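You operate a simulated robot arm through the tools that you are given. There is no shell and no other tool.

Carry out the task below with a simulated two-armed robot. There is one attempt and no reset: what you move stays moved.

Task
Take the blue cloth from the left half of the bench and lay it out flat on the right half of the bench.
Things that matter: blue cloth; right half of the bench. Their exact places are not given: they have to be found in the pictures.

The check looks at the end state, three seconds after you hand in, the way a careful person would. Anything else that was tipped, shoved, dropped, spilled or broken makes it a failure. Flat cloth is picked up by pressing the open fingertips on it (5 to 10 N) and closing them slowly along it; thin cloth reads only 2 to 8 mm in the jaws.

Robot
Two 7-joint arms with two-finger grippers on one trunk, on a base that drives. Base frame: it is fixed to the floor where the robot stands at the start and does not move with it; the origin is under the middle of the robot, x ahead of it, y to its left, z up. Units: m, rad, N and s.
The left shoulder is at the start at [0.051, 0.175, 1.177], the right one opposite. With the tool pointing down near the work surface each hand reaches from about 0.1 to 0.84 m from the robot's upright axis, wherever it stands, measured 20 degrees to its own side. Places, roughly: blue cloth [-0.5, 3.75, 0.75]; right half of the bench [0.3, 4.1, 0.8]. Payload 2.94 kg a hand.
Tool frame (each hand has its own): the origin (TCP) lies between the finger pads and is the grasp point; the fingertips stand 0.03 m ahead of it; z points along the fingers, y is the line along which they close. The gripper opens to 0.138 m. The gripper's body begins 0.109 m behind the TCP.
Orientation is told as [roll, pitch, yaw] about the base's x, y, z axes, in that order, counted from this pose: with the fingers straight down and closing along the base's y, the tool's x points along the base's -x, its y along +y and its z along -z.

Tools
- The arms move only by the tool nudge_tool. It takes "left_series", "right_series" or both (then of equal length, played together; a hand with none holds still); each is a list of rows, each a list of 3 entries, a list of its own where there are three numbers: the turn, a rotation vector about the tool's x, y, z in rad, then the shift along the tool's x, y, z in m, then the closure in counts, from 0 (fully open) to 255 (shut). In form: [[[rx, ry, rz], [dx, dy, dz], jaw], ...]. A call has 1 to 20 rows; each row shifts and turns the commanded pose from where the row before left it, along the tool's axes as they then stand. Each row takes 0.2 s and may step no farther than 0.05 m and 0.15 rad from the row before; otherwise, or with a gripper value out of range, the whole call is refused. A pose out of reach is approached as far as the arm can. The call stops where the force on the tool passes 40 N (or 10 N more than at its start, if that is more) or the arm is blocked; 0.2 s more then pass. The fingers move at their own pace and stop on an object; they squeeze with about 21 N. The grip force told is the motor's: it shows also when the fingers shut on nothing. Time passes only in rows, and 0.2 s behind the last, so rows that do not move let the fingers close. It gives the time, the measured TCP pose, the force on the tool (base axes), the opening and the grip force at its end, in the units of the frame above (readings bear some noise), with the torque about the TCP (base axes, N m) and any sound that the robot's microphone picked up, and new pictures: "show" is both (left out), scene, wrist or none (wrist: the cameras of the hands that moved).
- Cameras (640 x 400 px; columns grow to the right, rows downward): "scene" is now at [0.1319, 0.0058, 1.677]; the picture's right is [0.04, -1.00, 0.00], its down [-0.68, -0.03, -0.74] and it looks along [0.74, 0.03, -0.68] (base axes); focal length 270 px, centre (320, 200). "left" rides on the left gripper at [0.071, -0.019, -0.146] in its tool frame; the picture's right is [0.26, 0.96, 0.00], its down [-0.85, 0.23, -0.48] and it looks along [-0.46, 0.12, 0.88] (tool axes); focal length 280 px, centre (320, 200). "right" rides on the right gripper at [0.071, 0.019, -0.146] in its tool frame; the picture's right is [-0.26, 0.96, 0.00], its down [-0.85, -0.23, -0.48] and it looks along [-0.46, -0.12, 0.88] (tool axes); focal length 280 px, centre (320, 200).
- lift_body(by): slides the trunk up (or, below 0, down) by that many m; the arms and the scene camera ride with it, the base frame stays. It gives what a move gives, with no picture.
- roll_base(legs): drives the robot by 1 to 6 legs, each [ahead, turn to the left] in m and rad, along the robot's own axes; the way and the turn of a leg run together, so that a leg with both is an arc; at most 1.5 m and 3.142 rad a leg. The arms and the cameras ride along, it lands a little off, and it stops where it bumps. It gives what a move gives, and a new picture of the scene camera.
- turn_head(pan, tilt): turns the head with the scene camera to pan (to the left, within 2.094 rad either way) and tilt (down, from -0.506 to 1.204), counted from straight ahead of the robot. It gives what a move gives, and a new picture of the scene camera.
- point_at(camera, pixels): for up to 12 pixels [column, row] of the newest picture of that camera ("zoom" is the newest enlarged one), the place [x, y, z] in the base frame of the surface seen there, good to about 0.003 m, but the place of the scene camera against the robot may be out by one fixed shift of up to 0.018 m in any direction. The clock stands still meanwhile.
- inspect(camera, box): a new picture of the part [left, top, right, bottom] of that camera's present view, enlarged. The clock stands still meanwhile.
- finish_job(): hands the job in; it is judged then, once.

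Open the grippers and draw the arms clear of the work before you hand the job in, unless the task says otherwise.

The tools are called after "Call:" as name(argument=value, ...) on one line, values as JSON. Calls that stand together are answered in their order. nudge_tool: Moves the arms, as the interface text tells. Its arguments: {"type":"object","properties":{"left_series":{"type":"array","items":{"type":"array"}},"right_series":{"type":"array","items":{"type":"array"}},"show":{"type":"string","enum":["both","scene","wrist","none"]}},"required":[]} The other tools are called the same way: lift_body (by) slides the trunk up or down; roll_base (legs) drives the base; turn_head (pan, tilt) turns the head that bears the scene camera; point_at (camera, pixels) gives the place of the surface under pixels of a picture; inspect (camera, box) takes an enlarged picture of a part of a camera's view; finish_job () hands the job in.

At the start:

```text
clock: 0.0
left_tcp_pos: [0.4994, 0.2197, 1.0496]
left_orientation: [-0.001, 0.0, 0.0]
left_contact_force: [-0.8, -0.4, 0.7]
left_ft_torque: [-0.02, 0.01, 0.0]
left_grip_width: 0.1382
left_grip_force: 0.1
right_tcp_pos: [0.3912, -0.1842, 1.0422]
right_orientation: [0.0, -0.001, 0.0]
right_contact_force: [-0.2, -0.2, 0.3]
right_ft_torque: [-0.01, -0.03, 0.01]
right_grip_width: 0.1381
right_grip_force: 0.0
trunk travel left (down, up): [-0.35, 0.384]
robot x, y, heading: [-0.0005, 0.003, 0.004]
head pan, tilt: [0.038, 0.744]
```

scene: 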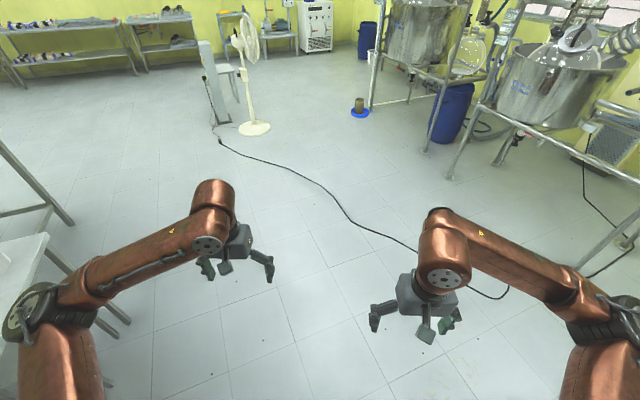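
right: 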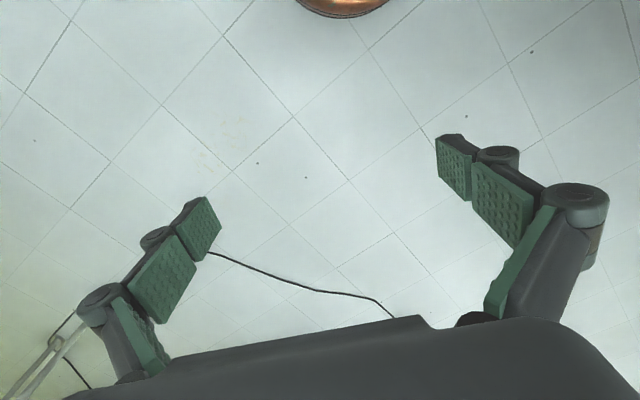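
left: 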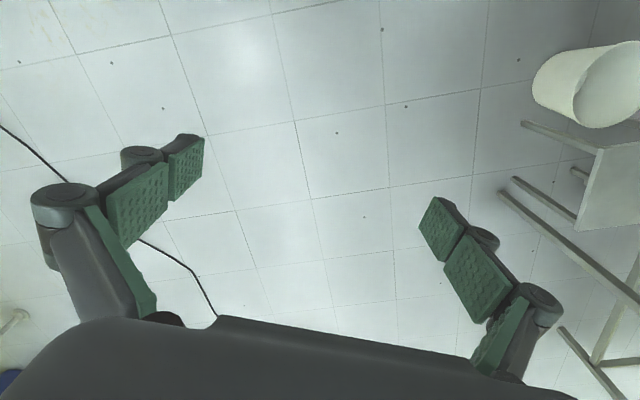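

The pictures show the room ahead and a table edge at the lower left (around pixel (20, 290)). The bench should be to the left at about y=3.9, so I turn the head left to see it.

Call:
turn_head(pan=1.57, tilt=0.35)

```text
clock: 1.6
left_tcp_pos: [0.5003, 0.2207, 1.0488]
left_orientation: [-0.001, 0.0, -0.001]
left_contact_force: [0.0, 0.1, -0.2]
left_ft_torque: [-0.02, 0.01, -0.03]
left_grip_width: 0.1378
left_grip_force: 0.1
right_tcp_pos: [0.3908, -0.1841, 1.0415]
right_orientation: [-0.001, 0.0, 0.0]
right_contact_force: [0.0, 0.1, 0.0]
right_ft_torque: [-0.01, -0.02, 0.0]
right_grip_width: 0.1381
right_grip_force: 0.1
trunk travel left (down, up): [-0.35, 0.384]
robot x, y, heading: [-0.0029, 0.0002, -0.001]
head pan, tilt: [1.571, 0.351]
```

scene: 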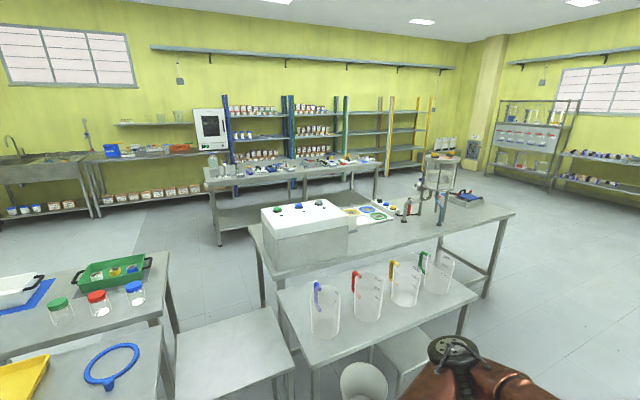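

Several tables are visible: one with jugs (380, 310), one behind with a white box (300, 230), a further bench at (290, 175). I measure where these surfaces are to find the bench near y≈3.9.

Call:
point_at(camera="scene", pixels=[[380, 340], [430, 235], [465, 197], [215, 185], [290, 178], [365, 165], [110, 150], [180, 150], [120, 275], [440, 160], [350, 150], [250, 165]])

Call:
inspect(camera="scene", box=[190, 130, 400, 260])

```text
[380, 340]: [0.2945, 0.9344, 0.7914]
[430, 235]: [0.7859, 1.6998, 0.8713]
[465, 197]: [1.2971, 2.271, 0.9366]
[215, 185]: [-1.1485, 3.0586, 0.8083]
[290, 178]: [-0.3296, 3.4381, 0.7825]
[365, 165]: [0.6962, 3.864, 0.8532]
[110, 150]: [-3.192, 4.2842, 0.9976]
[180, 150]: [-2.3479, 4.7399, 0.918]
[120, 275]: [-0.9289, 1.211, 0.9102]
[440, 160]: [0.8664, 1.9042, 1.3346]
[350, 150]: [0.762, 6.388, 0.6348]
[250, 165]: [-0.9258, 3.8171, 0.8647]
```

```text
3.05 times, centred on (295, 195) of scene
```

zoom: 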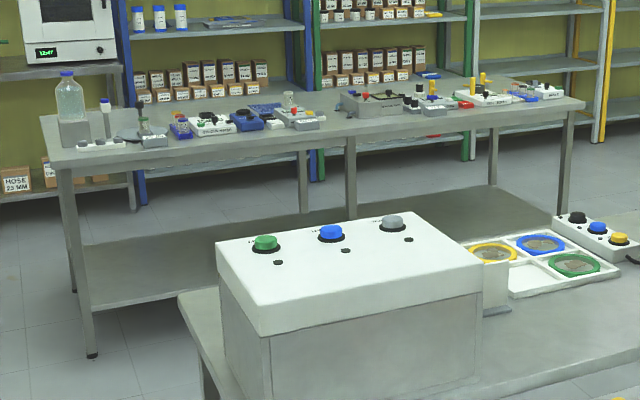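

The far bench (front edge from about (215,185) to (380,165)) is the one with many objects and a dark blue thing at zoom (263,108). I look around more to plan a route past the tables.

Call:
turn_head(pan=0.8, tilt=0.45)

Call:
point_at(camera="scene", pixels=[[260, 200], [330, 200], [400, 200], [450, 200], [500, 200], [550, 200], [260, 280], [330, 280], [400, 280], [460, 280], [520, 280], [580, 280]])

```text
clock: 2.7
left_tcp_pos: [0.4993, 0.2206, 1.048]
left_orientation: [0.002, 0.001, 0.002]
left_contact_force: [0.0, 0.2, -0.9]
left_ft_torque: [-0.01, -0.01, 0.01]
left_grip_width: 0.1381
left_grip_force: 0.1
right_tcp_pos: [0.3898, -0.1845, 1.0429]
right_orientation: [0.001, 0.001, 0.0]
right_contact_force: [-0.7, 0.4, -0.1]
right_ft_torque: [0.03, 0.0, -0.03]
right_grip_width: 0.138
right_grip_force: 0.1
trunk travel left (down, up): [-0.35, 0.384]
robot x, y, heading: [-0.002, -0.0003, 0.001]
head pan, tilt: [0.799, 0.45]
```

scene: 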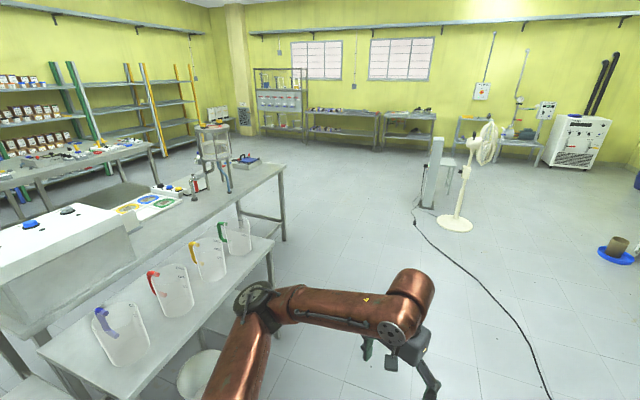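

```text
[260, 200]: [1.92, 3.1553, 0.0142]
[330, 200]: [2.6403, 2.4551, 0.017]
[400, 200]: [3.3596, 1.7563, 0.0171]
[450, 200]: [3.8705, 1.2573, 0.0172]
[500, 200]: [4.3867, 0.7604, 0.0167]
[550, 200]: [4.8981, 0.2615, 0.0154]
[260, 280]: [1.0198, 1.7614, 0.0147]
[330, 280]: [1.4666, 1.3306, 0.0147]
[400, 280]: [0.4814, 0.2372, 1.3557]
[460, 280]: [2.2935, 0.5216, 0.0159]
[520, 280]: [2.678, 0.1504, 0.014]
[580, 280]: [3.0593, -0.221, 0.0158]
```

The floor right of the tables is open. I measure the table corners, legs and the cable to plan a clear route.

Call:
point_at(camera="scene", pixels=[[284, 172], [283, 240], [272, 248], [262, 276], [425, 222], [470, 280], [515, 330], [545, 390], [155, 147], [224, 190], [230, 192], [145, 190]])

Call:
turn_head(pan=0.3, tilt=0.9)

```text
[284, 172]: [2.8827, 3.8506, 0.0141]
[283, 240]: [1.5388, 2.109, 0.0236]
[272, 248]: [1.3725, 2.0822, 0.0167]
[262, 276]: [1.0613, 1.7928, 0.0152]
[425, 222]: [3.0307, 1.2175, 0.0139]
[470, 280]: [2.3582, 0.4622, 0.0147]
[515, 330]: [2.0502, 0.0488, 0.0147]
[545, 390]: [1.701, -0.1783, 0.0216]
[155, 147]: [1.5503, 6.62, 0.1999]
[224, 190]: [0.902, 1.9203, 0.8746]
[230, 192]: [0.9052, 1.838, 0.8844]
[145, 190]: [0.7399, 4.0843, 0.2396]
```

```text
clock: 3.7
left_tcp_pos: [0.5007, 0.2214, 1.0482]
left_orientation: [0.0, 0.0, 0.0]
left_contact_force: [-0.5, 0.1, 0.3]
left_ft_torque: [0.01, 0.01, -0.01]
left_grip_width: 0.138
left_grip_force: 0.0
right_tcp_pos: [0.3909, -0.1839, 1.0436]
right_orientation: [0.0, 0.001, 0.0]
right_contact_force: [0.4, 0.2, 0.7]
right_ft_torque: [-0.02, 0.02, 0.03]
right_grip_width: 0.138
right_grip_force: 0.1
trunk travel left (down, up): [-0.35, 0.384]
robot x, y, heading: [-0.001, 0.0018, -0.002]
head pan, tilt: [0.3, 0.901]
```

scene: 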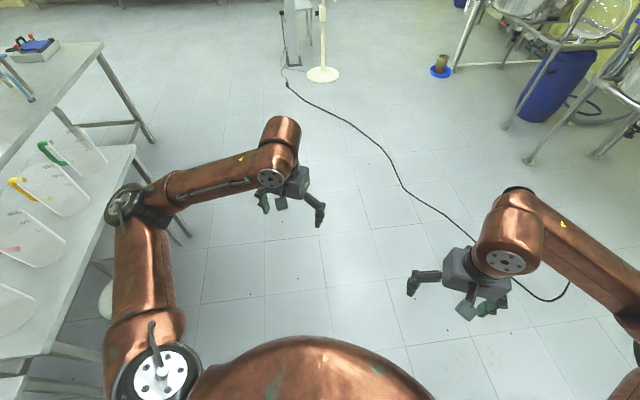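

I see the jug table near the left shoulder; I measure its near edge, the cable and the floor in between to check the clearances.

Call:
point_at(camera="scene", pixels=[[130, 152], [28, 352], [92, 240], [98, 48], [152, 140], [185, 235], [400, 180], [460, 225], [560, 295], [290, 85], [120, 200], [90, 360]])

Call:
inspect(camera="scene", box=[0, 100, 320, 400])

```text
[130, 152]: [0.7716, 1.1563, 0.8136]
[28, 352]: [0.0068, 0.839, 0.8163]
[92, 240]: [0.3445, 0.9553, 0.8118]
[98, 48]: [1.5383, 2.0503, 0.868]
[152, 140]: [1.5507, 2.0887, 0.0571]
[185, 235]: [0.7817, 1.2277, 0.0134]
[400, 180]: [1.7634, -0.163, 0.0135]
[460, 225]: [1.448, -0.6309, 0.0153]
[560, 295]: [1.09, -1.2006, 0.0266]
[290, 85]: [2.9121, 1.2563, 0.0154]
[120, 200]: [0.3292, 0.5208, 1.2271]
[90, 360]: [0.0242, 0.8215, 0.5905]
```

```text
1.33 times, centred on (160, 250) of scene
```

zoom: 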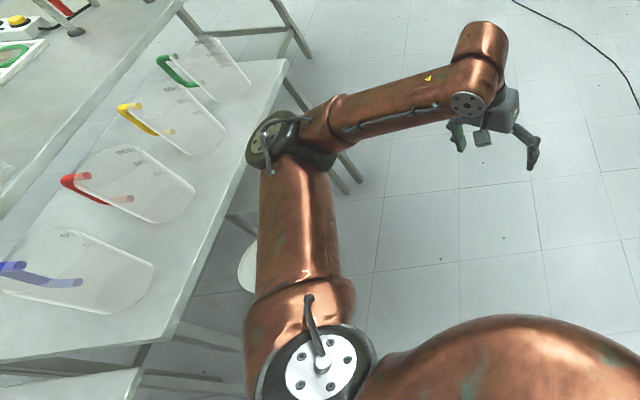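

The jug-table corner is at (0.77,1.16), the box-table corner at (1.54,2.05), and the cable runs from (3.0,1.2) to (1.1,-1.2), leaving a 1.7 m corridor. I drive down its middle and stop at about (2.28,1.64).

Call:
roll_base(legs=[[0, 0.418], [1.477, 0], [0, 0.42], [1.3, 0]])

Call:
turn_head(pan=1.2, tilt=0.45)

```text
clock: 19.6
left_tcp_pos: [2.4365, 2.0283, 1.048]
left_orientation: [0.001, 0.0, 0.814]
left_contact_force: [0.5, -0.1, 0.4]
left_ft_torque: [0.0, 0.02, -0.01]
left_grip_width: 0.138
left_grip_force: 0.3
right_tcp_pos: [2.6557, 1.6717, 1.041]
right_orientation: [-0.001, 0.001, 0.813]
right_contact_force: [0.0, 0.2, -0.7]
right_ft_torque: [-0.04, -0.01, 0.0]
right_grip_width: 0.1379
right_grip_force: 0.1
trunk travel left (down, up): [-0.35, 0.384]
robot x, y, heading: [2.2552, 1.5169, 0.818]
head pan, tilt: [0.3, 0.901]
```

scene: 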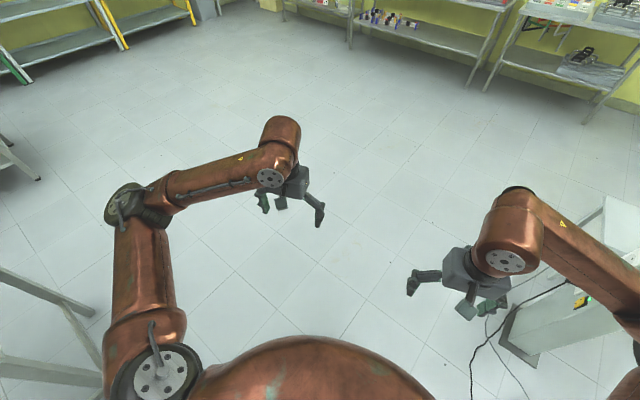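

```text
clock: 20.8
left_tcp_pos: [2.4376, 2.028, 1.0493]
left_orientation: [0.0, 0.001, 0.813]
left_contact_force: [0.2, 0.3, 0.1]
left_ft_torque: [0.01, -0.03, 0.01]
left_grip_width: 0.1378
left_grip_force: 0.1
right_tcp_pos: [2.6565, 1.6699, 1.0432]
right_orientation: [0.0, 0.0, 0.812]
right_contact_force: [-0.3, 0.0, 0.5]
right_ft_torque: [0.01, 0.0, -0.06]
right_grip_width: 0.1379
right_grip_force: 0.0
trunk travel left (down, up): [-0.35, 0.384]
robot x, y, heading: [2.2554, 1.5169, 0.811]
head pan, tilt: [1.201, 0.45]
```

scene: 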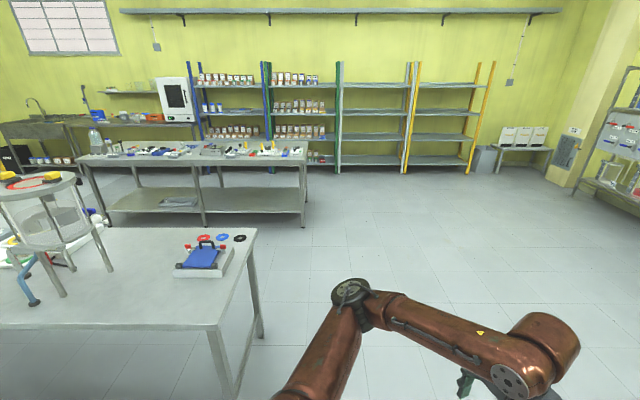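

The bench's front edge now runs from (77,163) to (307,160), with the box table's end at (232,325). I measure the bench corners and the table end and zoom in on the bench.

Call:
point_at(camera="scene", pixels=[[80, 161], [190, 162], [303, 160], [304, 224], [304, 143], [252, 233], [215, 326], [262, 335], [240, 390], [260, 160], [400, 230], [330, 290]])

Call:
inspect(camera="scene", box=[70, 120, 320, 240])

```text
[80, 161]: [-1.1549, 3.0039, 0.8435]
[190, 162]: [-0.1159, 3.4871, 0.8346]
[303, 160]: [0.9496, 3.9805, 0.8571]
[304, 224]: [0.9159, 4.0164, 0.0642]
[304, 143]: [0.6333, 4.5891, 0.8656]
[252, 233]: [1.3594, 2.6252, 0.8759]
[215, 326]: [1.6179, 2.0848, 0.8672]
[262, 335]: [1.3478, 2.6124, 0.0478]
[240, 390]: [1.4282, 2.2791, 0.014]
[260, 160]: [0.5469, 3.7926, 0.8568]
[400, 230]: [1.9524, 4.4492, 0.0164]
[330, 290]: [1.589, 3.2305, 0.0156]
```

```text
2.56 times, centred on (195, 180) of scene
```

zoom: 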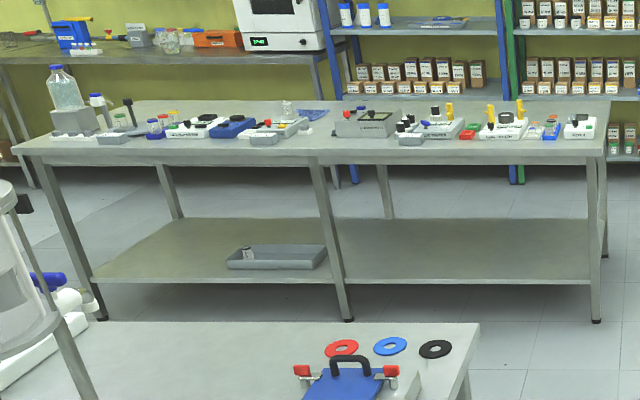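

The bench corners are about (-1.155,3.0) front left, (0.95,3.98) front right and (0.63,4.59) back right, and the corridor between it and the box table is about 1.4 m wide. I drive around the box-table corner (1.62,2.08) to about (1.95,3.5) and turn to run along the bench.

Call:
roll_base(legs=[[0, 0.912], [1.0, 0], [1.006, 0], [0, 1.855]])

Call:
turn_head(pan=-0.4, tilt=0.5)

```text
clock: 37.6
left_tcp_pos: [1.5645, 3.0771, 1.0483]
left_orientation: [0.001, -0.002, -2.69]
left_contact_force: [-0.6, 0.4, 0.2]
left_ft_torque: [0.0, 0.0, 0.0]
left_grip_width: 0.1379
left_grip_force: 0.2
right_tcp_pos: [1.4852, 3.4875, 1.0413]
right_orientation: [0.0, 0.001, -2.691]
right_contact_force: [0.3, 0.1, 0.4]
right_ft_torque: [0.02, 0.03, 0.03]
right_grip_width: 0.1378
right_grip_force: 0.0
trunk travel left (down, up): [-0.35, 0.384]
robot x, y, heading: [1.9186, 3.4909, -2.689]
head pan, tilt: [1.201, 0.45]
```

scene: 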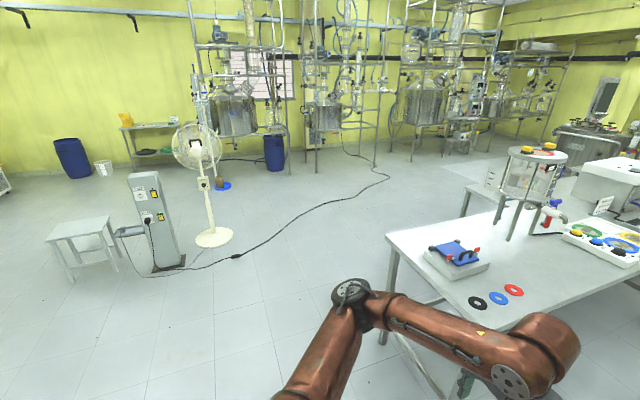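

```text
clock: 39.3
left_tcp_pos: [1.5653, 3.076, 1.0501]
left_orientation: [0.0, -0.001, -2.69]
left_contact_force: [-0.2, 0.4, -0.3]
left_ft_torque: [0.0, -0.01, 0.01]
left_grip_width: 0.1381
left_grip_force: 0.0
right_tcp_pos: [1.486, 3.4883, 1.043]
right_orientation: [0.0, 0.0, -2.69]
right_contact_force: [-0.8, -0.3, -0.2]
right_ft_torque: [0.01, -0.04, -0.07]
right_grip_width: 0.1382
right_grip_force: 0.0
trunk travel left (down, up): [-0.35, 0.384]
robot x, y, heading: [1.9202, 3.4899, -2.691]
head pan, tilt: [-0.4, 0.499]
```

scene: 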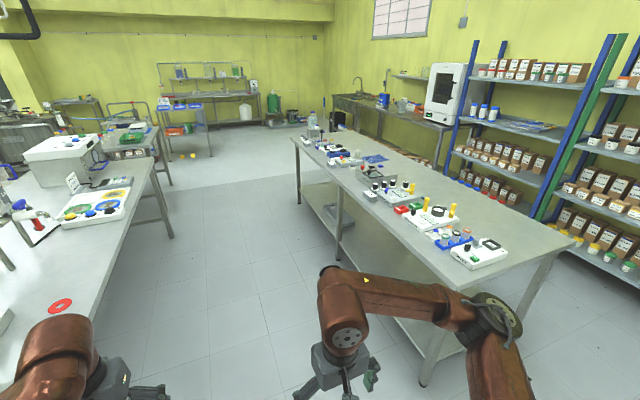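

Now the bench is seen from its right end: objects stand in a row along its front-middle, with free steel behind them. I zoom in on it.

Call:
inspect(camera="scene", box=[280, 110, 440, 210])

Call:
inspect(camera="scene", box=[350, 150, 590, 300])

Call:
point_at(camera="scene", pixels=[[375, 157], [335, 163], [470, 190], [520, 225], [420, 180], [500, 255], [290, 133], [570, 240], [430, 290], [345, 138], [440, 285], [470, 225]])

```text
4.00 times, centred on (360, 160) of scene
```

zoom: 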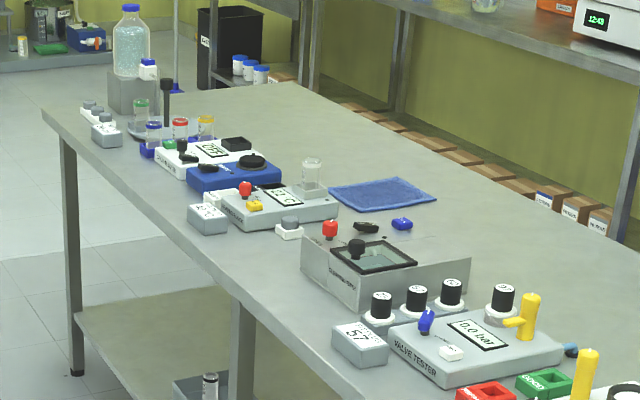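

```text
2.67 times, centred on (470, 225) of scene
```

zoom: 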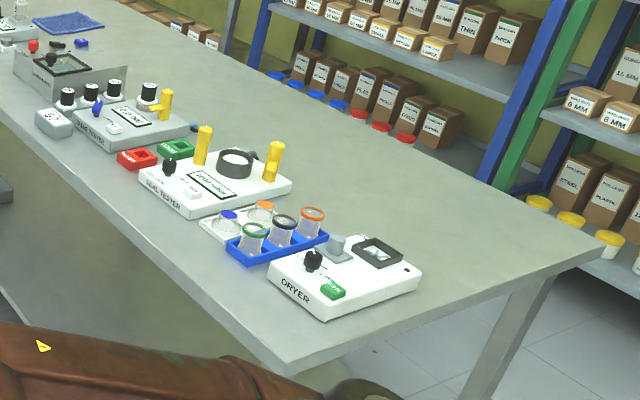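

```text
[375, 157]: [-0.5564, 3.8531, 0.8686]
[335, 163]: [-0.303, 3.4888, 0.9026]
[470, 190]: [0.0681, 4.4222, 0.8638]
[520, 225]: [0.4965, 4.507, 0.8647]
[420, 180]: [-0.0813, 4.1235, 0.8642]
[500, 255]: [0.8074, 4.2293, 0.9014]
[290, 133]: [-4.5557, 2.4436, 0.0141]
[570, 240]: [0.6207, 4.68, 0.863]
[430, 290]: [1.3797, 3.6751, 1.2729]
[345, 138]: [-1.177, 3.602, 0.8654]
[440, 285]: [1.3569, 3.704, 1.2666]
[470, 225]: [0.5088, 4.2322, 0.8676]
```

The cloth lies flat at (380,157), about (-0.56,3.85,0.87), behind the instruments near the back edge of the bench, and the right half is free along the back. It looks easiest to work from behind the bench, so I check the aisle between the bench and the shelves.

Call:
turn_head(pan=-1.0, tilt=0.5)

Call:
point_at(camera="scene", pixels=[[100, 130], [150, 150], [200, 180], [230, 200], [260, 230], [300, 260], [300, 200], [350, 220], [400, 240], [450, 220], [500, 220], [150, 230]])

```text
clock: 40.3
left_tcp_pos: [1.5641, 3.0771, 1.0485]
left_orientation: [0.0, 0.001, -2.691]
left_contact_force: [0.2, 0.0, -0.4]
left_ft_torque: [0.01, 0.02, 0.02]
left_grip_width: 0.138
left_grip_force: 0.1
right_tcp_pos: [1.4868, 3.4881, 1.0423]
right_orientation: [0.0, -0.001, -2.692]
right_contact_force: [0.0, 0.8, -0.3]
right_ft_torque: [-0.03, 0.04, 0.01]
right_grip_width: 0.1382
right_grip_force: 0.0
trunk travel left (down, up): [-0.35, 0.384]
robot x, y, heading: [1.918, 3.4928, -2.691]
head pan, tilt: [-1.0, 0.499]
```

scene: 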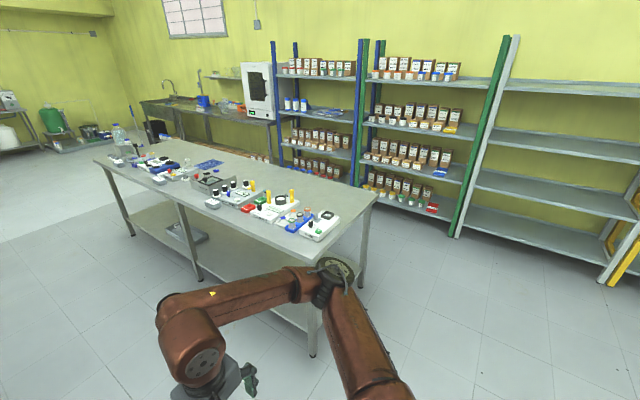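

```text
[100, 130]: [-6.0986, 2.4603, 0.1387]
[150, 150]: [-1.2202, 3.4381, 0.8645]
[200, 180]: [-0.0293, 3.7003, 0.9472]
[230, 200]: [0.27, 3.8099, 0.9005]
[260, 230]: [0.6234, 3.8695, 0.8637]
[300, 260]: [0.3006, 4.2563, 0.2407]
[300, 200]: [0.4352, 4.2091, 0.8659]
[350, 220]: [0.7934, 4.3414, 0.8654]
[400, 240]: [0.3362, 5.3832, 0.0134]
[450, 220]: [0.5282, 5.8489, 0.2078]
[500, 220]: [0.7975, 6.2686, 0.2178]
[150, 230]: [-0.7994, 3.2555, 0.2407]
```

The aisle behind the bench is visible; I measure the shelf feet at (453,237), (352,185) and the bench's back-right corner at (375,198).

Call:
point_at(camera="scene", pixels=[[455, 236], [372, 196], [376, 192], [313, 262], [318, 255], [268, 163], [420, 235], [440, 260], [230, 158], [602, 282], [357, 186], [360, 285]])

Call:
inspect(camera="scene", box=[150, 130, 400, 280])

```text
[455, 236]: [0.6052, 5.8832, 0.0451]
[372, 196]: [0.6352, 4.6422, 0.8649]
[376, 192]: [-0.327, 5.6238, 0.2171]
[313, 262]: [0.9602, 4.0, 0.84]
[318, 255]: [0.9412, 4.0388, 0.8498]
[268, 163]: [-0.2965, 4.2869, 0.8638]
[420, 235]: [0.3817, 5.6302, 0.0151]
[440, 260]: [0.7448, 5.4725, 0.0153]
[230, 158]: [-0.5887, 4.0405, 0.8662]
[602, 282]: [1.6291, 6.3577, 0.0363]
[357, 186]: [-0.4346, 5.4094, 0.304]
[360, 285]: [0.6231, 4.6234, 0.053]
```

```text
2.56 times, centred on (275, 205) of scene
```

zoom: 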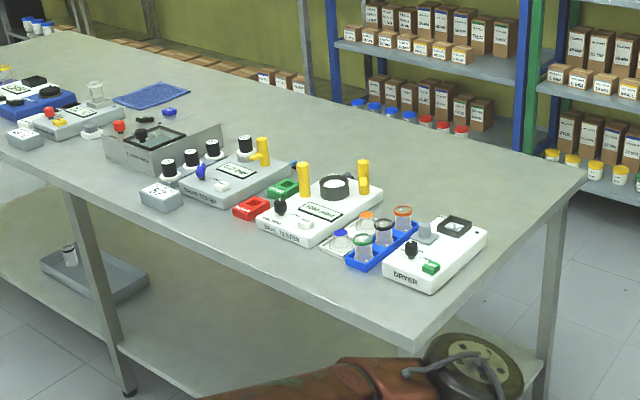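

The aisle is about 1.14 m wide (shelf feet at (0.61,5.88), bench back corner about (0.63,4.65)). I measure the cloth corners in the enlarged picture around (112,98), (190,84), (205,92), (150,109), and object backs in the right half.

Call:
point_at(camera="zoom", pixels=[[114, 99], [148, 107], [202, 92], [184, 84], [160, 95], [170, 110], [223, 128], [293, 162], [370, 178], [410, 207], [484, 232], [585, 172]])

Call:
turn_head(pan=-1.2, tilt=1.0)

```text
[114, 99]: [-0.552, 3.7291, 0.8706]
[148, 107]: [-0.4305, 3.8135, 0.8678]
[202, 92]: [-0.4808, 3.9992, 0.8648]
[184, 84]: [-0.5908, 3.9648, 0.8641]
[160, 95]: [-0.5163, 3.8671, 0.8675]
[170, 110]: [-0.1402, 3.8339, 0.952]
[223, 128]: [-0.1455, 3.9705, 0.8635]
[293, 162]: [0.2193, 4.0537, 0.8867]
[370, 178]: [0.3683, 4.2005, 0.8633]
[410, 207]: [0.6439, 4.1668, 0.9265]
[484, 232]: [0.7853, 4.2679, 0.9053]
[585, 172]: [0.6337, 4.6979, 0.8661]
```

```text
clock: 41.2
left_tcp_pos: [1.5644, 3.0768, 1.0488]
left_orientation: [0.0, 0.0, -2.691]
left_contact_force: [0.1, -0.4, -0.1]
left_ft_torque: [0.03, 0.02, -0.01]
left_grip_width: 0.138
left_grip_force: 0.1
right_tcp_pos: [1.4858, 3.4883, 1.0428]
right_orientation: [-0.001, -0.001, -2.691]
right_contact_force: [0.4, -0.8, 0.3]
right_ft_torque: [-0.01, 0.08, 0.01]
right_grip_width: 0.1379
right_grip_force: 0.0
trunk travel left (down, up): [-0.35, 0.384]
robot x, y, heading: [1.9171, 3.4921, -2.691]
head pan, tilt: [-1.201, 1.0]
```

scene: 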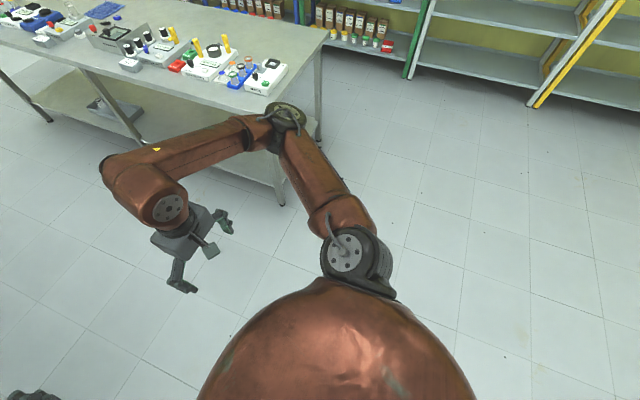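

The cloth is about 0.13 x 0.2 m, centred near (-0.51,3.88), and the strip behind the instruments is free all the way along. I drive around the right end of the bench to the mouth of the rear aisle, near (1.22,5.2).

Call:
roll_base(legs=[[0, -1.637], [0.93, 0], [0.9, 0]])

Call:
turn_head(pan=0.9, tilt=0.6)

```text
clock: 54.3
left_tcp_pos: [0.8544, 5.5618, 1.0487]
left_orientation: [0.001, -0.001, 1.948]
left_contact_force: [-0.2, 0.5, -0.5]
left_ft_torque: [0.0, -0.04, 0.04]
left_grip_width: 0.1378
left_grip_force: 0.1
right_tcp_pos: [1.2715, 5.6102, 1.0417]
right_orientation: [0.0, 0.001, 1.95]
right_contact_force: [-0.2, 0.4, 0.0]
right_ft_torque: [-0.02, -0.03, -0.03]
right_grip_width: 0.1381
right_grip_force: 0.1
trunk travel left (down, up): [-0.35, 0.384]
robot x, y, heading: [1.2441, 5.1806, 1.951]
head pan, tilt: [-1.201, 1.0]
```

scene: 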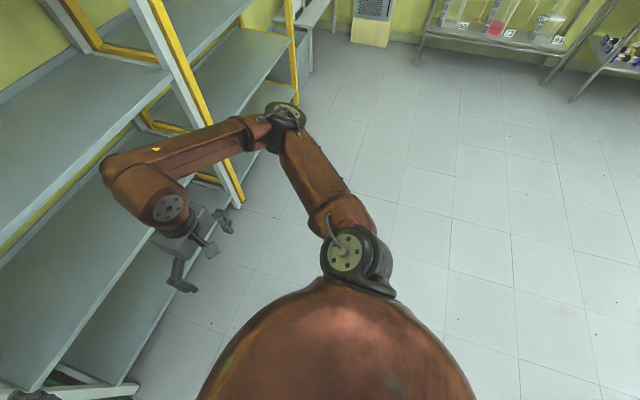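

```text
clock: 56.3
left_tcp_pos: [0.8549, 5.5608, 1.0485]
left_orientation: [0.0, 0.0, 1.948]
left_contact_force: [-0.9, -1.2, -1.0]
left_ft_torque: [-0.03, 0.02, -0.01]
left_grip_width: 0.1382
left_grip_force: 0.1
right_tcp_pos: [1.2711, 5.6098, 1.0425]
right_orientation: [-0.001, -0.001, 1.949]
right_contact_force: [0.1, 0.1, -0.6]
right_ft_torque: [0.01, 0.01, -0.03]
right_grip_width: 0.138
right_grip_force: 0.0
trunk travel left (down, up): [-0.35, 0.384]
robot x, y, heading: [1.245, 5.1762, 1.948]
head pan, tilt: [0.901, 0.6]
```

scene: 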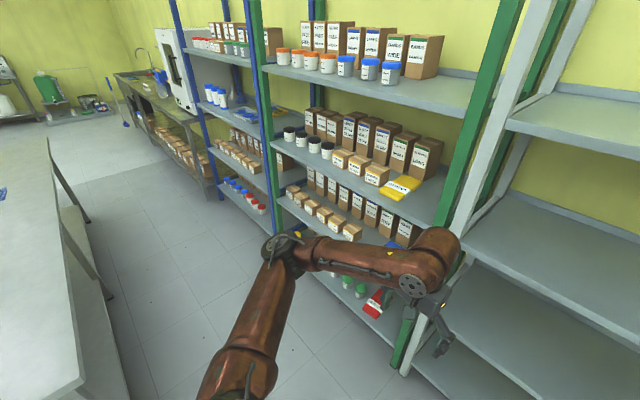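

The robot is at (1.245,5.18), by the aisle mouth; the shelf posts lie ahead. I measure shelf edges at (430,205), (480,105), (540,250), and the bench's back edge at (80,350) before turning in.

Call:
point_at(camera="scene", pixels=[[425, 218], [460, 115], [560, 265], [405, 372], [480, 100], [330, 258], [270, 222], [85, 375], [40, 200], [60, 290], [240, 60], [258, 140]])

```text
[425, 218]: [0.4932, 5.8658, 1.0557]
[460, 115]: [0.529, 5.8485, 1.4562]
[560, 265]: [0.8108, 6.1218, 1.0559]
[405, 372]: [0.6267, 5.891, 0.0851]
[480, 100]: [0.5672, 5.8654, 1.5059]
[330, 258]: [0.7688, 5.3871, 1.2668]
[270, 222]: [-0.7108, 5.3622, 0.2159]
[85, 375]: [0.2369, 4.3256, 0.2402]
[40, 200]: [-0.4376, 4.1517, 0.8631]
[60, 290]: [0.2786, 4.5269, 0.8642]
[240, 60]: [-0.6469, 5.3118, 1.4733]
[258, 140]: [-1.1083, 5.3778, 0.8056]
```

The shelf face is at about 1.1 m behind the bench's back edge, and the robot base is roughly 0.26 m in radius. I turn into the aisle and take up a line about 0.35 m from the bench edge.

Call:
roll_base(legs=[[0, 1.17], [0.384, 0], [0, 0.459]])

Call:
turn_head(pan=0.3, tilt=0.6)

```text
clock: 63.0
left_tcp_pos: [0.5114, 4.7639, 1.0493]
left_orientation: [-0.001, 0.0, -2.687]
left_contact_force: [0.4, 0.2, -0.4]
left_ft_torque: [0.05, 0.08, 0.0]
left_grip_width: 0.138
left_grip_force: 0.0
right_tcp_pos: [0.4305, 5.176, 1.043]
right_orientation: [-0.001, 0.001, -2.687]
right_contact_force: [0.2, 0.2, -0.7]
right_ft_torque: [0.06, 0.04, -0.02]
right_grip_width: 0.1382
right_grip_force: 0.0
trunk travel left (down, up): [-0.35, 0.384]
robot x, y, heading: [0.8621, 5.1865, -2.682]
head pan, tilt: [0.901, 0.6]
```

scene: 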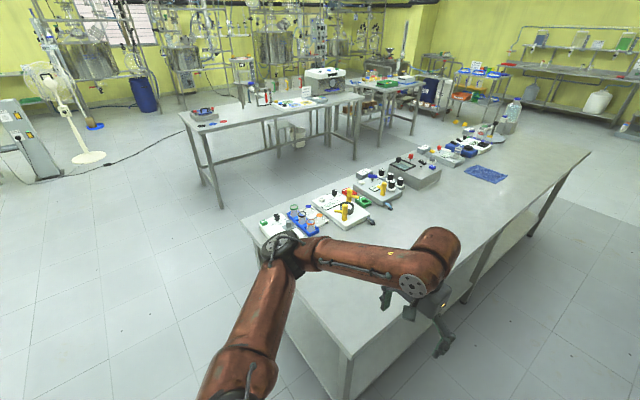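

```text
clock: 64.0
left_tcp_pos: [0.5101, 4.7641, 1.0491]
left_orientation: [-0.001, -0.001, -2.685]
left_contact_force: [0.0, 1.4, 0.1]
left_ft_torque: [0.0, 0.02, -0.02]
left_grip_width: 0.138
left_grip_force: 0.1
right_tcp_pos: [0.4302, 5.1759, 1.0431]
right_orientation: [0.001, -0.001, -2.687]
right_contact_force: [-0.3, 0.2, -0.2]
right_ft_torque: [-0.01, 0.0, 0.0]
right_grip_width: 0.1379
right_grip_force: 0.1
trunk travel left (down, up): [-0.35, 0.384]
robot x, y, heading: [0.8593, 5.1846, -2.687]
head pan, tilt: [0.3, 0.6]
```

scene: 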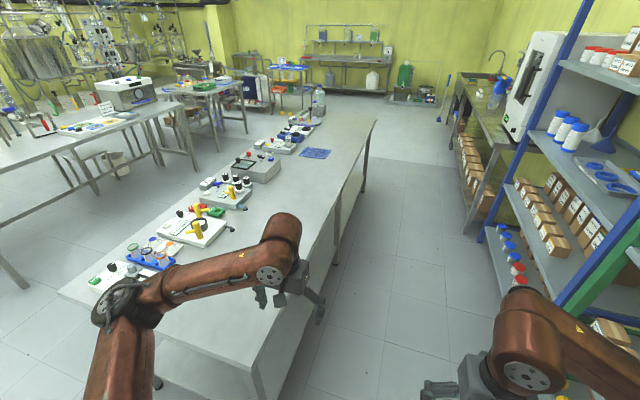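

The robot sits at the aisle with the bench's back edge on its left and the cloth visible at (315,153). I drive 1.45 m along the aisle and turn left to face the bench.

Call:
roll_base(legs=[[0, -0.015], [1.45, 0], [0, 1.56]])

Call:
turn_head(pan=0.0, tilt=0.85)

```text
clock: 75.3
left_tcp_pos: [-0.031, 4.186, 1.0488]
left_orientation: [0.001, -0.001, -1.151]
left_contact_force: [1.1, -0.4, -0.3]
left_ft_torque: [0.01, 0.02, 0.01]
left_grip_width: 0.1379
left_grip_force: 0.1
right_tcp_pos: [-0.4451, 4.1197, 1.0416]
right_orientation: [0.001, -0.001, -1.15]
right_contact_force: [0.1, 0.1, -0.1]
right_ft_torque: [0.02, 0.0, -0.01]
right_grip_width: 0.138
right_grip_force: 0.1
trunk travel left (down, up): [-0.35, 0.384]
robot x, y, heading: [-0.4379, 4.555, -1.148]
head pan, tilt: [0.3, 0.6]
```

scene: 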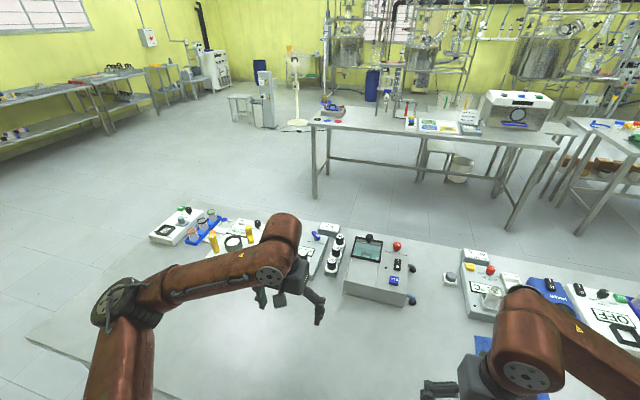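

```text
clock: 76.1
left_tcp_pos: [-0.0318, 4.1874, 1.0486]
left_orientation: [-0.001, -0.001, -1.151]
left_contact_force: [0.9, 0.5, -0.3]
left_ft_torque: [0.01, -0.01, 0.01]
left_grip_width: 0.1381
left_grip_force: 0.0
right_tcp_pos: [-0.4463, 4.1206, 1.0429]
right_orientation: [0.001, 0.001, -1.149]
right_contact_force: [0.4, 0.6, 0.7]
right_ft_torque: [0.02, 0.0, 0.0]
right_grip_width: 0.1379
right_grip_force: 0.1
trunk travel left (down, up): [-0.35, 0.384]
robot x, y, heading: [-0.4372, 4.5549, -1.152]
head pan, tilt: [0.0, 0.85]
```

scene: 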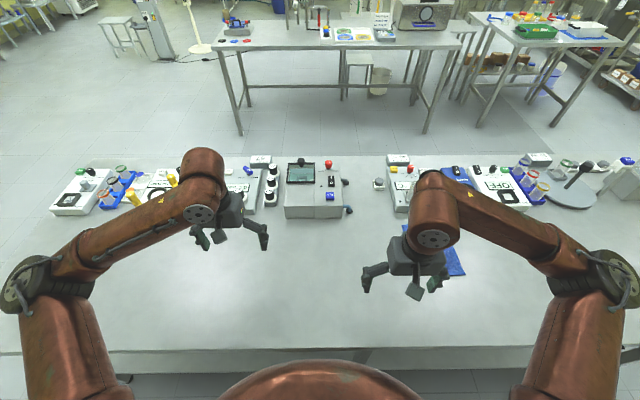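

I now face the bench from behind; the cloth is partly hidden beneath the right hand at (450,255), and the free strip on the image left (the bench's right half) is at (150-300, 240-310). I look through the right wrist camera.

Call:
inspect(camera="right", box=[0, 0, 640, 400])

Call:
inspect(camera="scene", box=[350, 150, 550, 300])

```text
1.00 times, centred on (320, 200) of right (not enlarged: the box is as wide or as high as the picture)
```

zoom: 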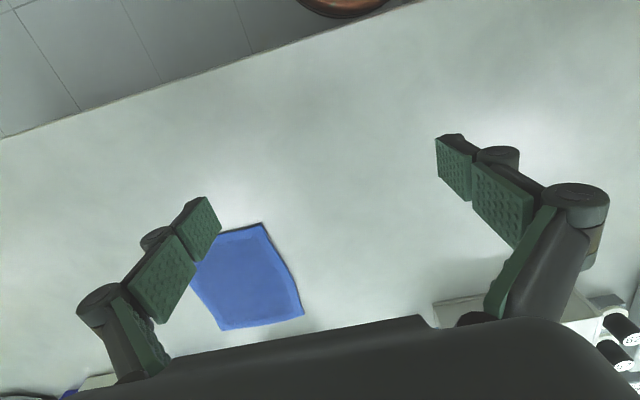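

```text
2.67 times, centred on (450, 225) of scene
```

zoom: 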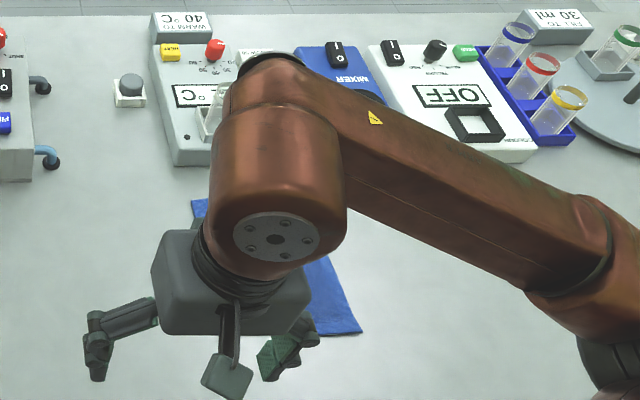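

The right wrist view shows the cloth at (245,280), a simple rectangle lying flat, with its near short edge around (240,228). I move the left arm out of the way (left, back and up) and bring the right hand sideways over to the cloth's line for a better look.

Call:
nudge_tool(left_series=[[[0, 0, 0], [0.02, 0.045, -0.02], 0], [[0, 0, 0], [0.02, 0.045, -0.02], 0], [[0, 0, 0], [0.02, 0.045, -0.02], 0], [[0, 0, 0], [0.02, 0.045, -0.02], 0], [[0, 0, 0], [0.02, 0.045, -0.02], 0], [[0, 0, 0], [0.02, 0.045, -0.02], 0]], right_series=[[[0, 0, 0], [0, -0.03, -0.005], 0], [[0, 0, 0], [0, -0.03, -0.005], 0], [[0, 0, 0], [0, -0.03, -0.005], 0], [[0, 0, 0], [0, -0.03, -0.005], 0], [[0, 0, 0], [0, -0.03, -0.005], 0], [[0, 0, 0], [0, 0, 0], 0]], show="both")

```text
refused: row 1 steps farther than a row can; nothing moved
```

The step was slightly over the limit (0.053 m), so I send the same moves with smaller steps.

Call:
nudge_tool(left_series=[[[0, 0, 0], [0.018, 0.036, -0.016], 0], [[0, 0, 0], [0.018, 0.036, -0.016], 0], [[0, 0, 0], [0.018, 0.036, -0.016], 0], [[0, 0, 0], [0.018, 0.036, -0.016], 0], [[0, 0, 0], [0.018, 0.036, -0.016], 0], [[0, 0, 0], [0.018, 0.036, -0.016], 0], [[0, 0, 0], [0.018, 0.036, -0.016], 0]], right_series=[[[0, 0, 0], [0, -0.03, -0.005], 0], [[0, 0, 0], [0, -0.03, -0.005], 0], [[0, 0, 0], [0, -0.03, -0.005], 0], [[0, 0, 0], [0, -0.03, -0.005], 0], [[0, 0, 0], [0, -0.03, -0.005], 0], [[0, 0, 0], [0, 0, 0], 0], [[0, 0, 0], [0, 0, 0], 0]], show="both")

```text
clock: 77.7
left_tcp_pos: [0.1457, 4.4056, 1.1607]
left_orientation: [-0.001, -0.002, -1.152]
left_contact_force: [-0.2, -0.7, 0.5]
left_ft_torque: [-0.01, -0.04, 0.0]
left_grip_width: 0.1378
left_grip_force: 0.1
right_tcp_pos: [-0.5828, 4.0593, 1.0684]
right_orientation: [0.001, -0.001, -1.15]
right_contact_force: [0.1, 1.1, 1.1]
right_ft_torque: [-0.05, -0.03, -0.03]
right_grip_width: 0.1381
right_grip_force: 0.1
trunk travel left (down, up): [-0.35, 0.384]
robot x, y, heading: [-0.4324, 4.5515, -1.154]
head pan, tilt: [0.0, 0.85]
```

scene: 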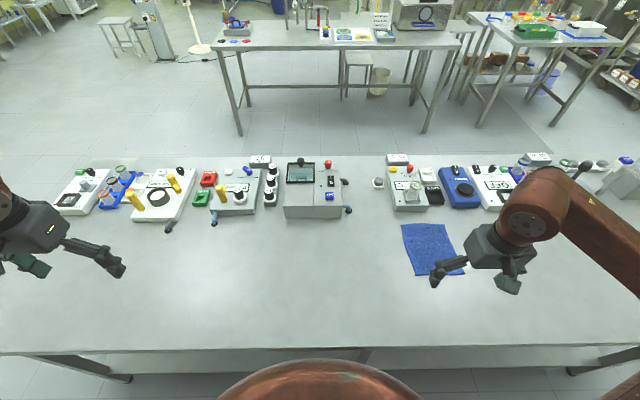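
right: 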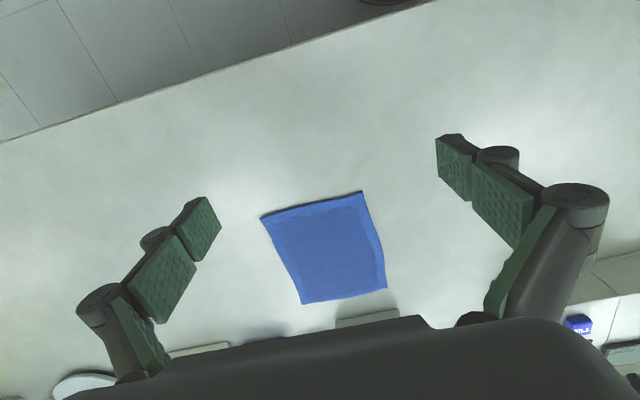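
left: 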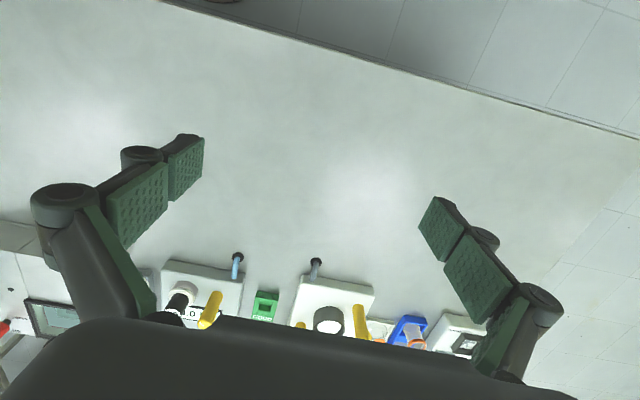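

Both views are clear now: in the right wrist view the cloth's corners are at (262,216), (362,191), (386,287), (302,304). I measure these, the object backs, and the bench edge.

Call:
point_at(camera="right", pixels=[[264, 218], [360, 194], [385, 286], [303, 302], [312, 207], [373, 240], [330, 250], [340, 318], [250, 340], [500, 130], [300, 45], [420, 260]])

Call:
point_at(camera="scene", pixels=[[403, 226], [444, 224], [465, 270], [413, 275], [348, 211], [320, 218], [240, 212], [165, 228], [60, 215], [210, 280], [200, 348], [390, 210]])

Call:
inspect(camera="scene", box=[370, 190, 490, 290])

```text
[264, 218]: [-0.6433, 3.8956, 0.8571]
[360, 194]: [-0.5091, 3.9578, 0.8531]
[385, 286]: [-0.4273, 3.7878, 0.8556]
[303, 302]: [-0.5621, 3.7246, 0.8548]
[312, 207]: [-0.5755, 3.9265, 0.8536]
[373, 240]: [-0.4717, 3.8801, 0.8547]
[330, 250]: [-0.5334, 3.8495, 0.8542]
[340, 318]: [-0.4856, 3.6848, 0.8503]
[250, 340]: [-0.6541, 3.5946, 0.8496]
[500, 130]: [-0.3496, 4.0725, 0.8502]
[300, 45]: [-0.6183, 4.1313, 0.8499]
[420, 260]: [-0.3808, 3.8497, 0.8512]
```

```text
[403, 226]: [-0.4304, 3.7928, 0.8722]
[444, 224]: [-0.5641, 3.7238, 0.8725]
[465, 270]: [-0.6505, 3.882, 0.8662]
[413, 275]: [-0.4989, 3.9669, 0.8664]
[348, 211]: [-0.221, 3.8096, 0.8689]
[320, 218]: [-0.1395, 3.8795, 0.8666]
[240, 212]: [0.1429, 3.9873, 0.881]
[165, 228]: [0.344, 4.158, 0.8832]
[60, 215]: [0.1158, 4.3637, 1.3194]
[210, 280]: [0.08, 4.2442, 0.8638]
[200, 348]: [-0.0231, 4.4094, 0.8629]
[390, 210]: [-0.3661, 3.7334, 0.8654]
```

```text
4.00 times, centred on (430, 240) of scene
```

zoom: 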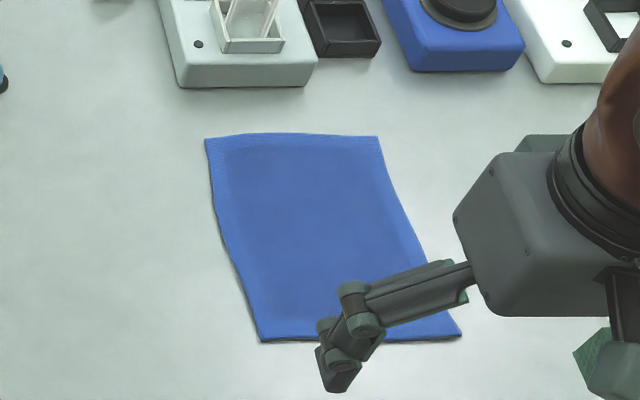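

The bench top reads z=0.850 and the cloth top about 0.854; its left long edge (toward the bench's right half) runs from (-0.509,3.958) to (-0.427,3.788). I'll pinch about 2.7 cm inside the middle of that edge, so I move the right hand 0.19 m forward, part-close the jaws, and lower to about z=0.93.

Call:
nudge_tool(right_series=[[[0, 0, 0], [-0.038, 0, 0], 80], [[0, 0, 0], [-0.038, 0, 0], 165], [[0, 0, 0], [-0.038, 0, 0], 165], [[0, 0, 0], [-0.038, 0, 0], 165], [[0, 0, 0], [-0.038, 0, 0], 165], [[0, 0, 0], [0, 0, 0.035], 165], [[0, 0, 0], [0, 0, 0.035], 165], [[0, 0, 0], [0, 0, 0.035], 165], [[0, 0, 0], [0, 0, 0.03], 165], [[0, 0, 0], [0, 0, 0], 165]], show="both")

```text
clock: 79.9
left_tcp_pos: [0.146, 4.4052, 1.1599]
left_orientation: [0.001, 0.0, -1.149]
left_contact_force: [0.2, -0.1, -0.2]
left_ft_torque: [-0.08, 0.0, 0.0]
left_grip_width: 0.1382
left_grip_force: 0.3
right_tcp_pos: [-0.5042, 3.8868, 0.9319]
right_orientation: [0.001, 0.001, -1.151]
right_contact_force: [0.0, -0.1, -0.4]
right_ft_torque: [-0.05, 0.02, -0.02]
right_grip_width: 0.0486
right_grip_force: 0.1
trunk travel left (down, up): [-0.35, 0.384]
robot x, y, heading: [-0.4359, 4.5549, -1.155]
head pan, tilt: [0.0, 0.85]
```

scene: 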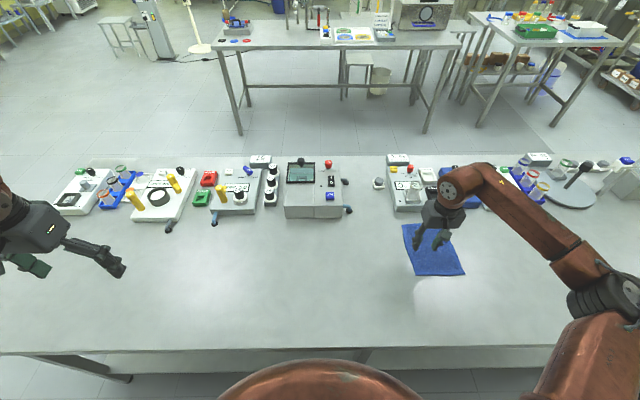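
right: 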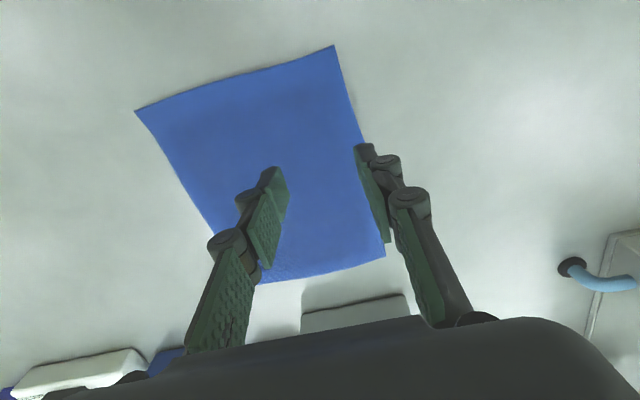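

The hand hovers over the right spot with the right fingertip just at the cloth's edge (365,147). I shift 12 mm inward so both fingertips land on the cloth, narrow the jaws to about 40 mm and go down to just above contact.

Call:
nudge_tool(right_series=[[[0, 0, 0], [0, -0.012, 0], 181], [[0, 0, 0], [0, 0, 0.015], 181], [[0, 0, 0], [0, 0, 0.012], 181], [[0, 0, 0], [0, 0, 0.005], 181], [[0, 0, 0], [0, 0, 0.004], 181], [[0, 0, 0], [0, 0, 0.003], 181], [[0, 0, 0], [0, 0, 0], 181]], show="wrist")

```text
clock: 81.5
left_tcp_pos: [0.1452, 4.4049, 1.1599]
left_orientation: [0.0, 0.0, -1.149]
left_contact_force: [-0.1, 0.4, -0.4]
left_ft_torque: [-0.01, -0.01, 0.0]
left_grip_width: 0.1381
left_grip_force: 0.1
right_tcp_pos: [-0.5161, 3.8818, 0.8927]
right_orientation: [0.001, 0.0, -1.15]
right_contact_force: [-0.7, 0.5, -0.2]
right_ft_torque: [0.02, 0.0, 0.01]
right_grip_width: 0.0401
right_grip_force: 0.1
trunk travel left (down, up): [-0.35, 0.384]
robot x, y, heading: [-0.4333, 4.5523, -1.15]
head pan, tilt: [0.0, 0.85]
```

right: 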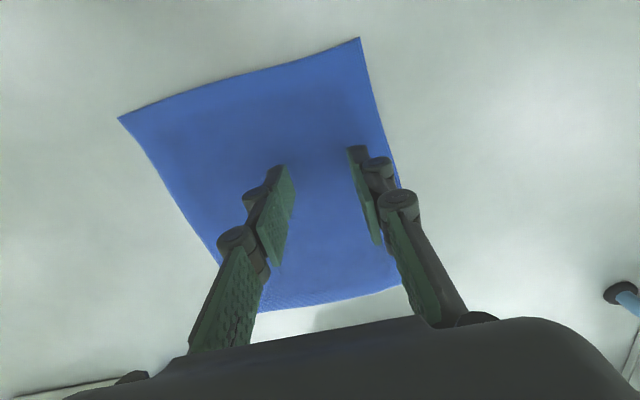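

Both fingertips are above the cloth and no contact is felt at z=0.8927. I lower in 2 mm steps.

Call:
nudge_tool(right_series=[[[0, 0, 0], [0, 0, 0.002], 181], [[0, 0, 0], [0, 0, 0.002], 181], [[0, 0, 0], [0, 0, 0.002], 181], [[0, 0, 0], [0, 0, 0.002], 181], [[0, 0, 0], [0, 0, 0], 181]], show="none")

```text
clock: 82.7
left_tcp_pos: [0.1445, 4.4054, 1.1597]
left_orientation: [0.001, 0.0, -1.15]
left_contact_force: [-0.2, 0.1, -0.3]
left_ft_torque: [-0.03, 0.0, -0.01]
left_grip_width: 0.1379
left_grip_force: 0.0
right_tcp_pos: [-0.5163, 3.8799, 0.8852]
right_orientation: [0.0, 0.0, -1.15]
right_contact_force: [-0.1, 0.7, 0.2]
right_ft_torque: [0.02, 0.0, 0.02]
right_grip_width: 0.0401
right_grip_force: 0.1
trunk travel left (down, up): [-0.35, 0.384]
robot x, y, heading: [-0.4329, 4.5537, -1.151]
head pan, tilt: [0.0, 0.85]
```

No contact yet at z=0.8852, so I keep stepping down by 1 to 1.5 mm.

Call:
nudge_tool(right_series=[[[0, 0, 0], [0, 0, 0.0015], 181], [[0, 0, 0], [0, 0, 0.0015], 181], [[0, 0, 0], [0, 0, 0], 181]], show="none")

```text
clock: 83.5
left_tcp_pos: [0.1442, 4.4058, 1.1603]
left_orientation: [0.0, 0.0, -1.151]
left_contact_force: [0.2, -0.2, -0.2]
left_ft_torque: [0.01, -0.01, -0.04]
left_grip_width: 0.1378
left_grip_force: 0.1
right_tcp_pos: [-0.5162, 3.8804, 0.8834]
right_orientation: [0.0, 0.0, -1.149]
right_contact_force: [-1.0, -1.0, 4.3]
right_ft_torque: [-0.01, 0.05, -0.01]
right_grip_width: 0.0401
right_grip_force: 0.1
trunk travel left (down, up): [-0.35, 0.384]
robot x, y, heading: [-0.4349, 4.5499, -1.151]
head pan, tilt: [0.0, 0.85]
```

Contact is made: 4.3 N at z=0.8834. I press one more millimetre to reach the 5–10 N range.

Call:
nudge_tool(right_series=[[[0, 0, 0], [0, 0, 0.001], 181], [[0, 0, 0], [0, 0, 0], 181]], show="none")

```text
clock: 84.1
left_tcp_pos: [0.1448, 4.4057, 1.1607]
left_orientation: [-0.001, -0.001, -1.15]
left_contact_force: [0.4, 1.0, 0.4]
left_ft_torque: [-0.01, 0.01, -0.01]
left_grip_width: 0.138
left_grip_force: 0.1
right_tcp_pos: [-0.5163, 3.8813, 0.8843]
right_orientation: [0.002, 0.0, -1.152]
right_contact_force: [-1.1, -1.0, 7.3]
right_ft_torque: [-0.05, -0.01, 0.01]
right_grip_width: 0.04
right_grip_force: 0.2
trunk travel left (down, up): [-0.35, 0.384]
robot x, y, heading: [-0.4396, 4.5503, -1.147]
head pan, tilt: [0.0, 0.85]
```

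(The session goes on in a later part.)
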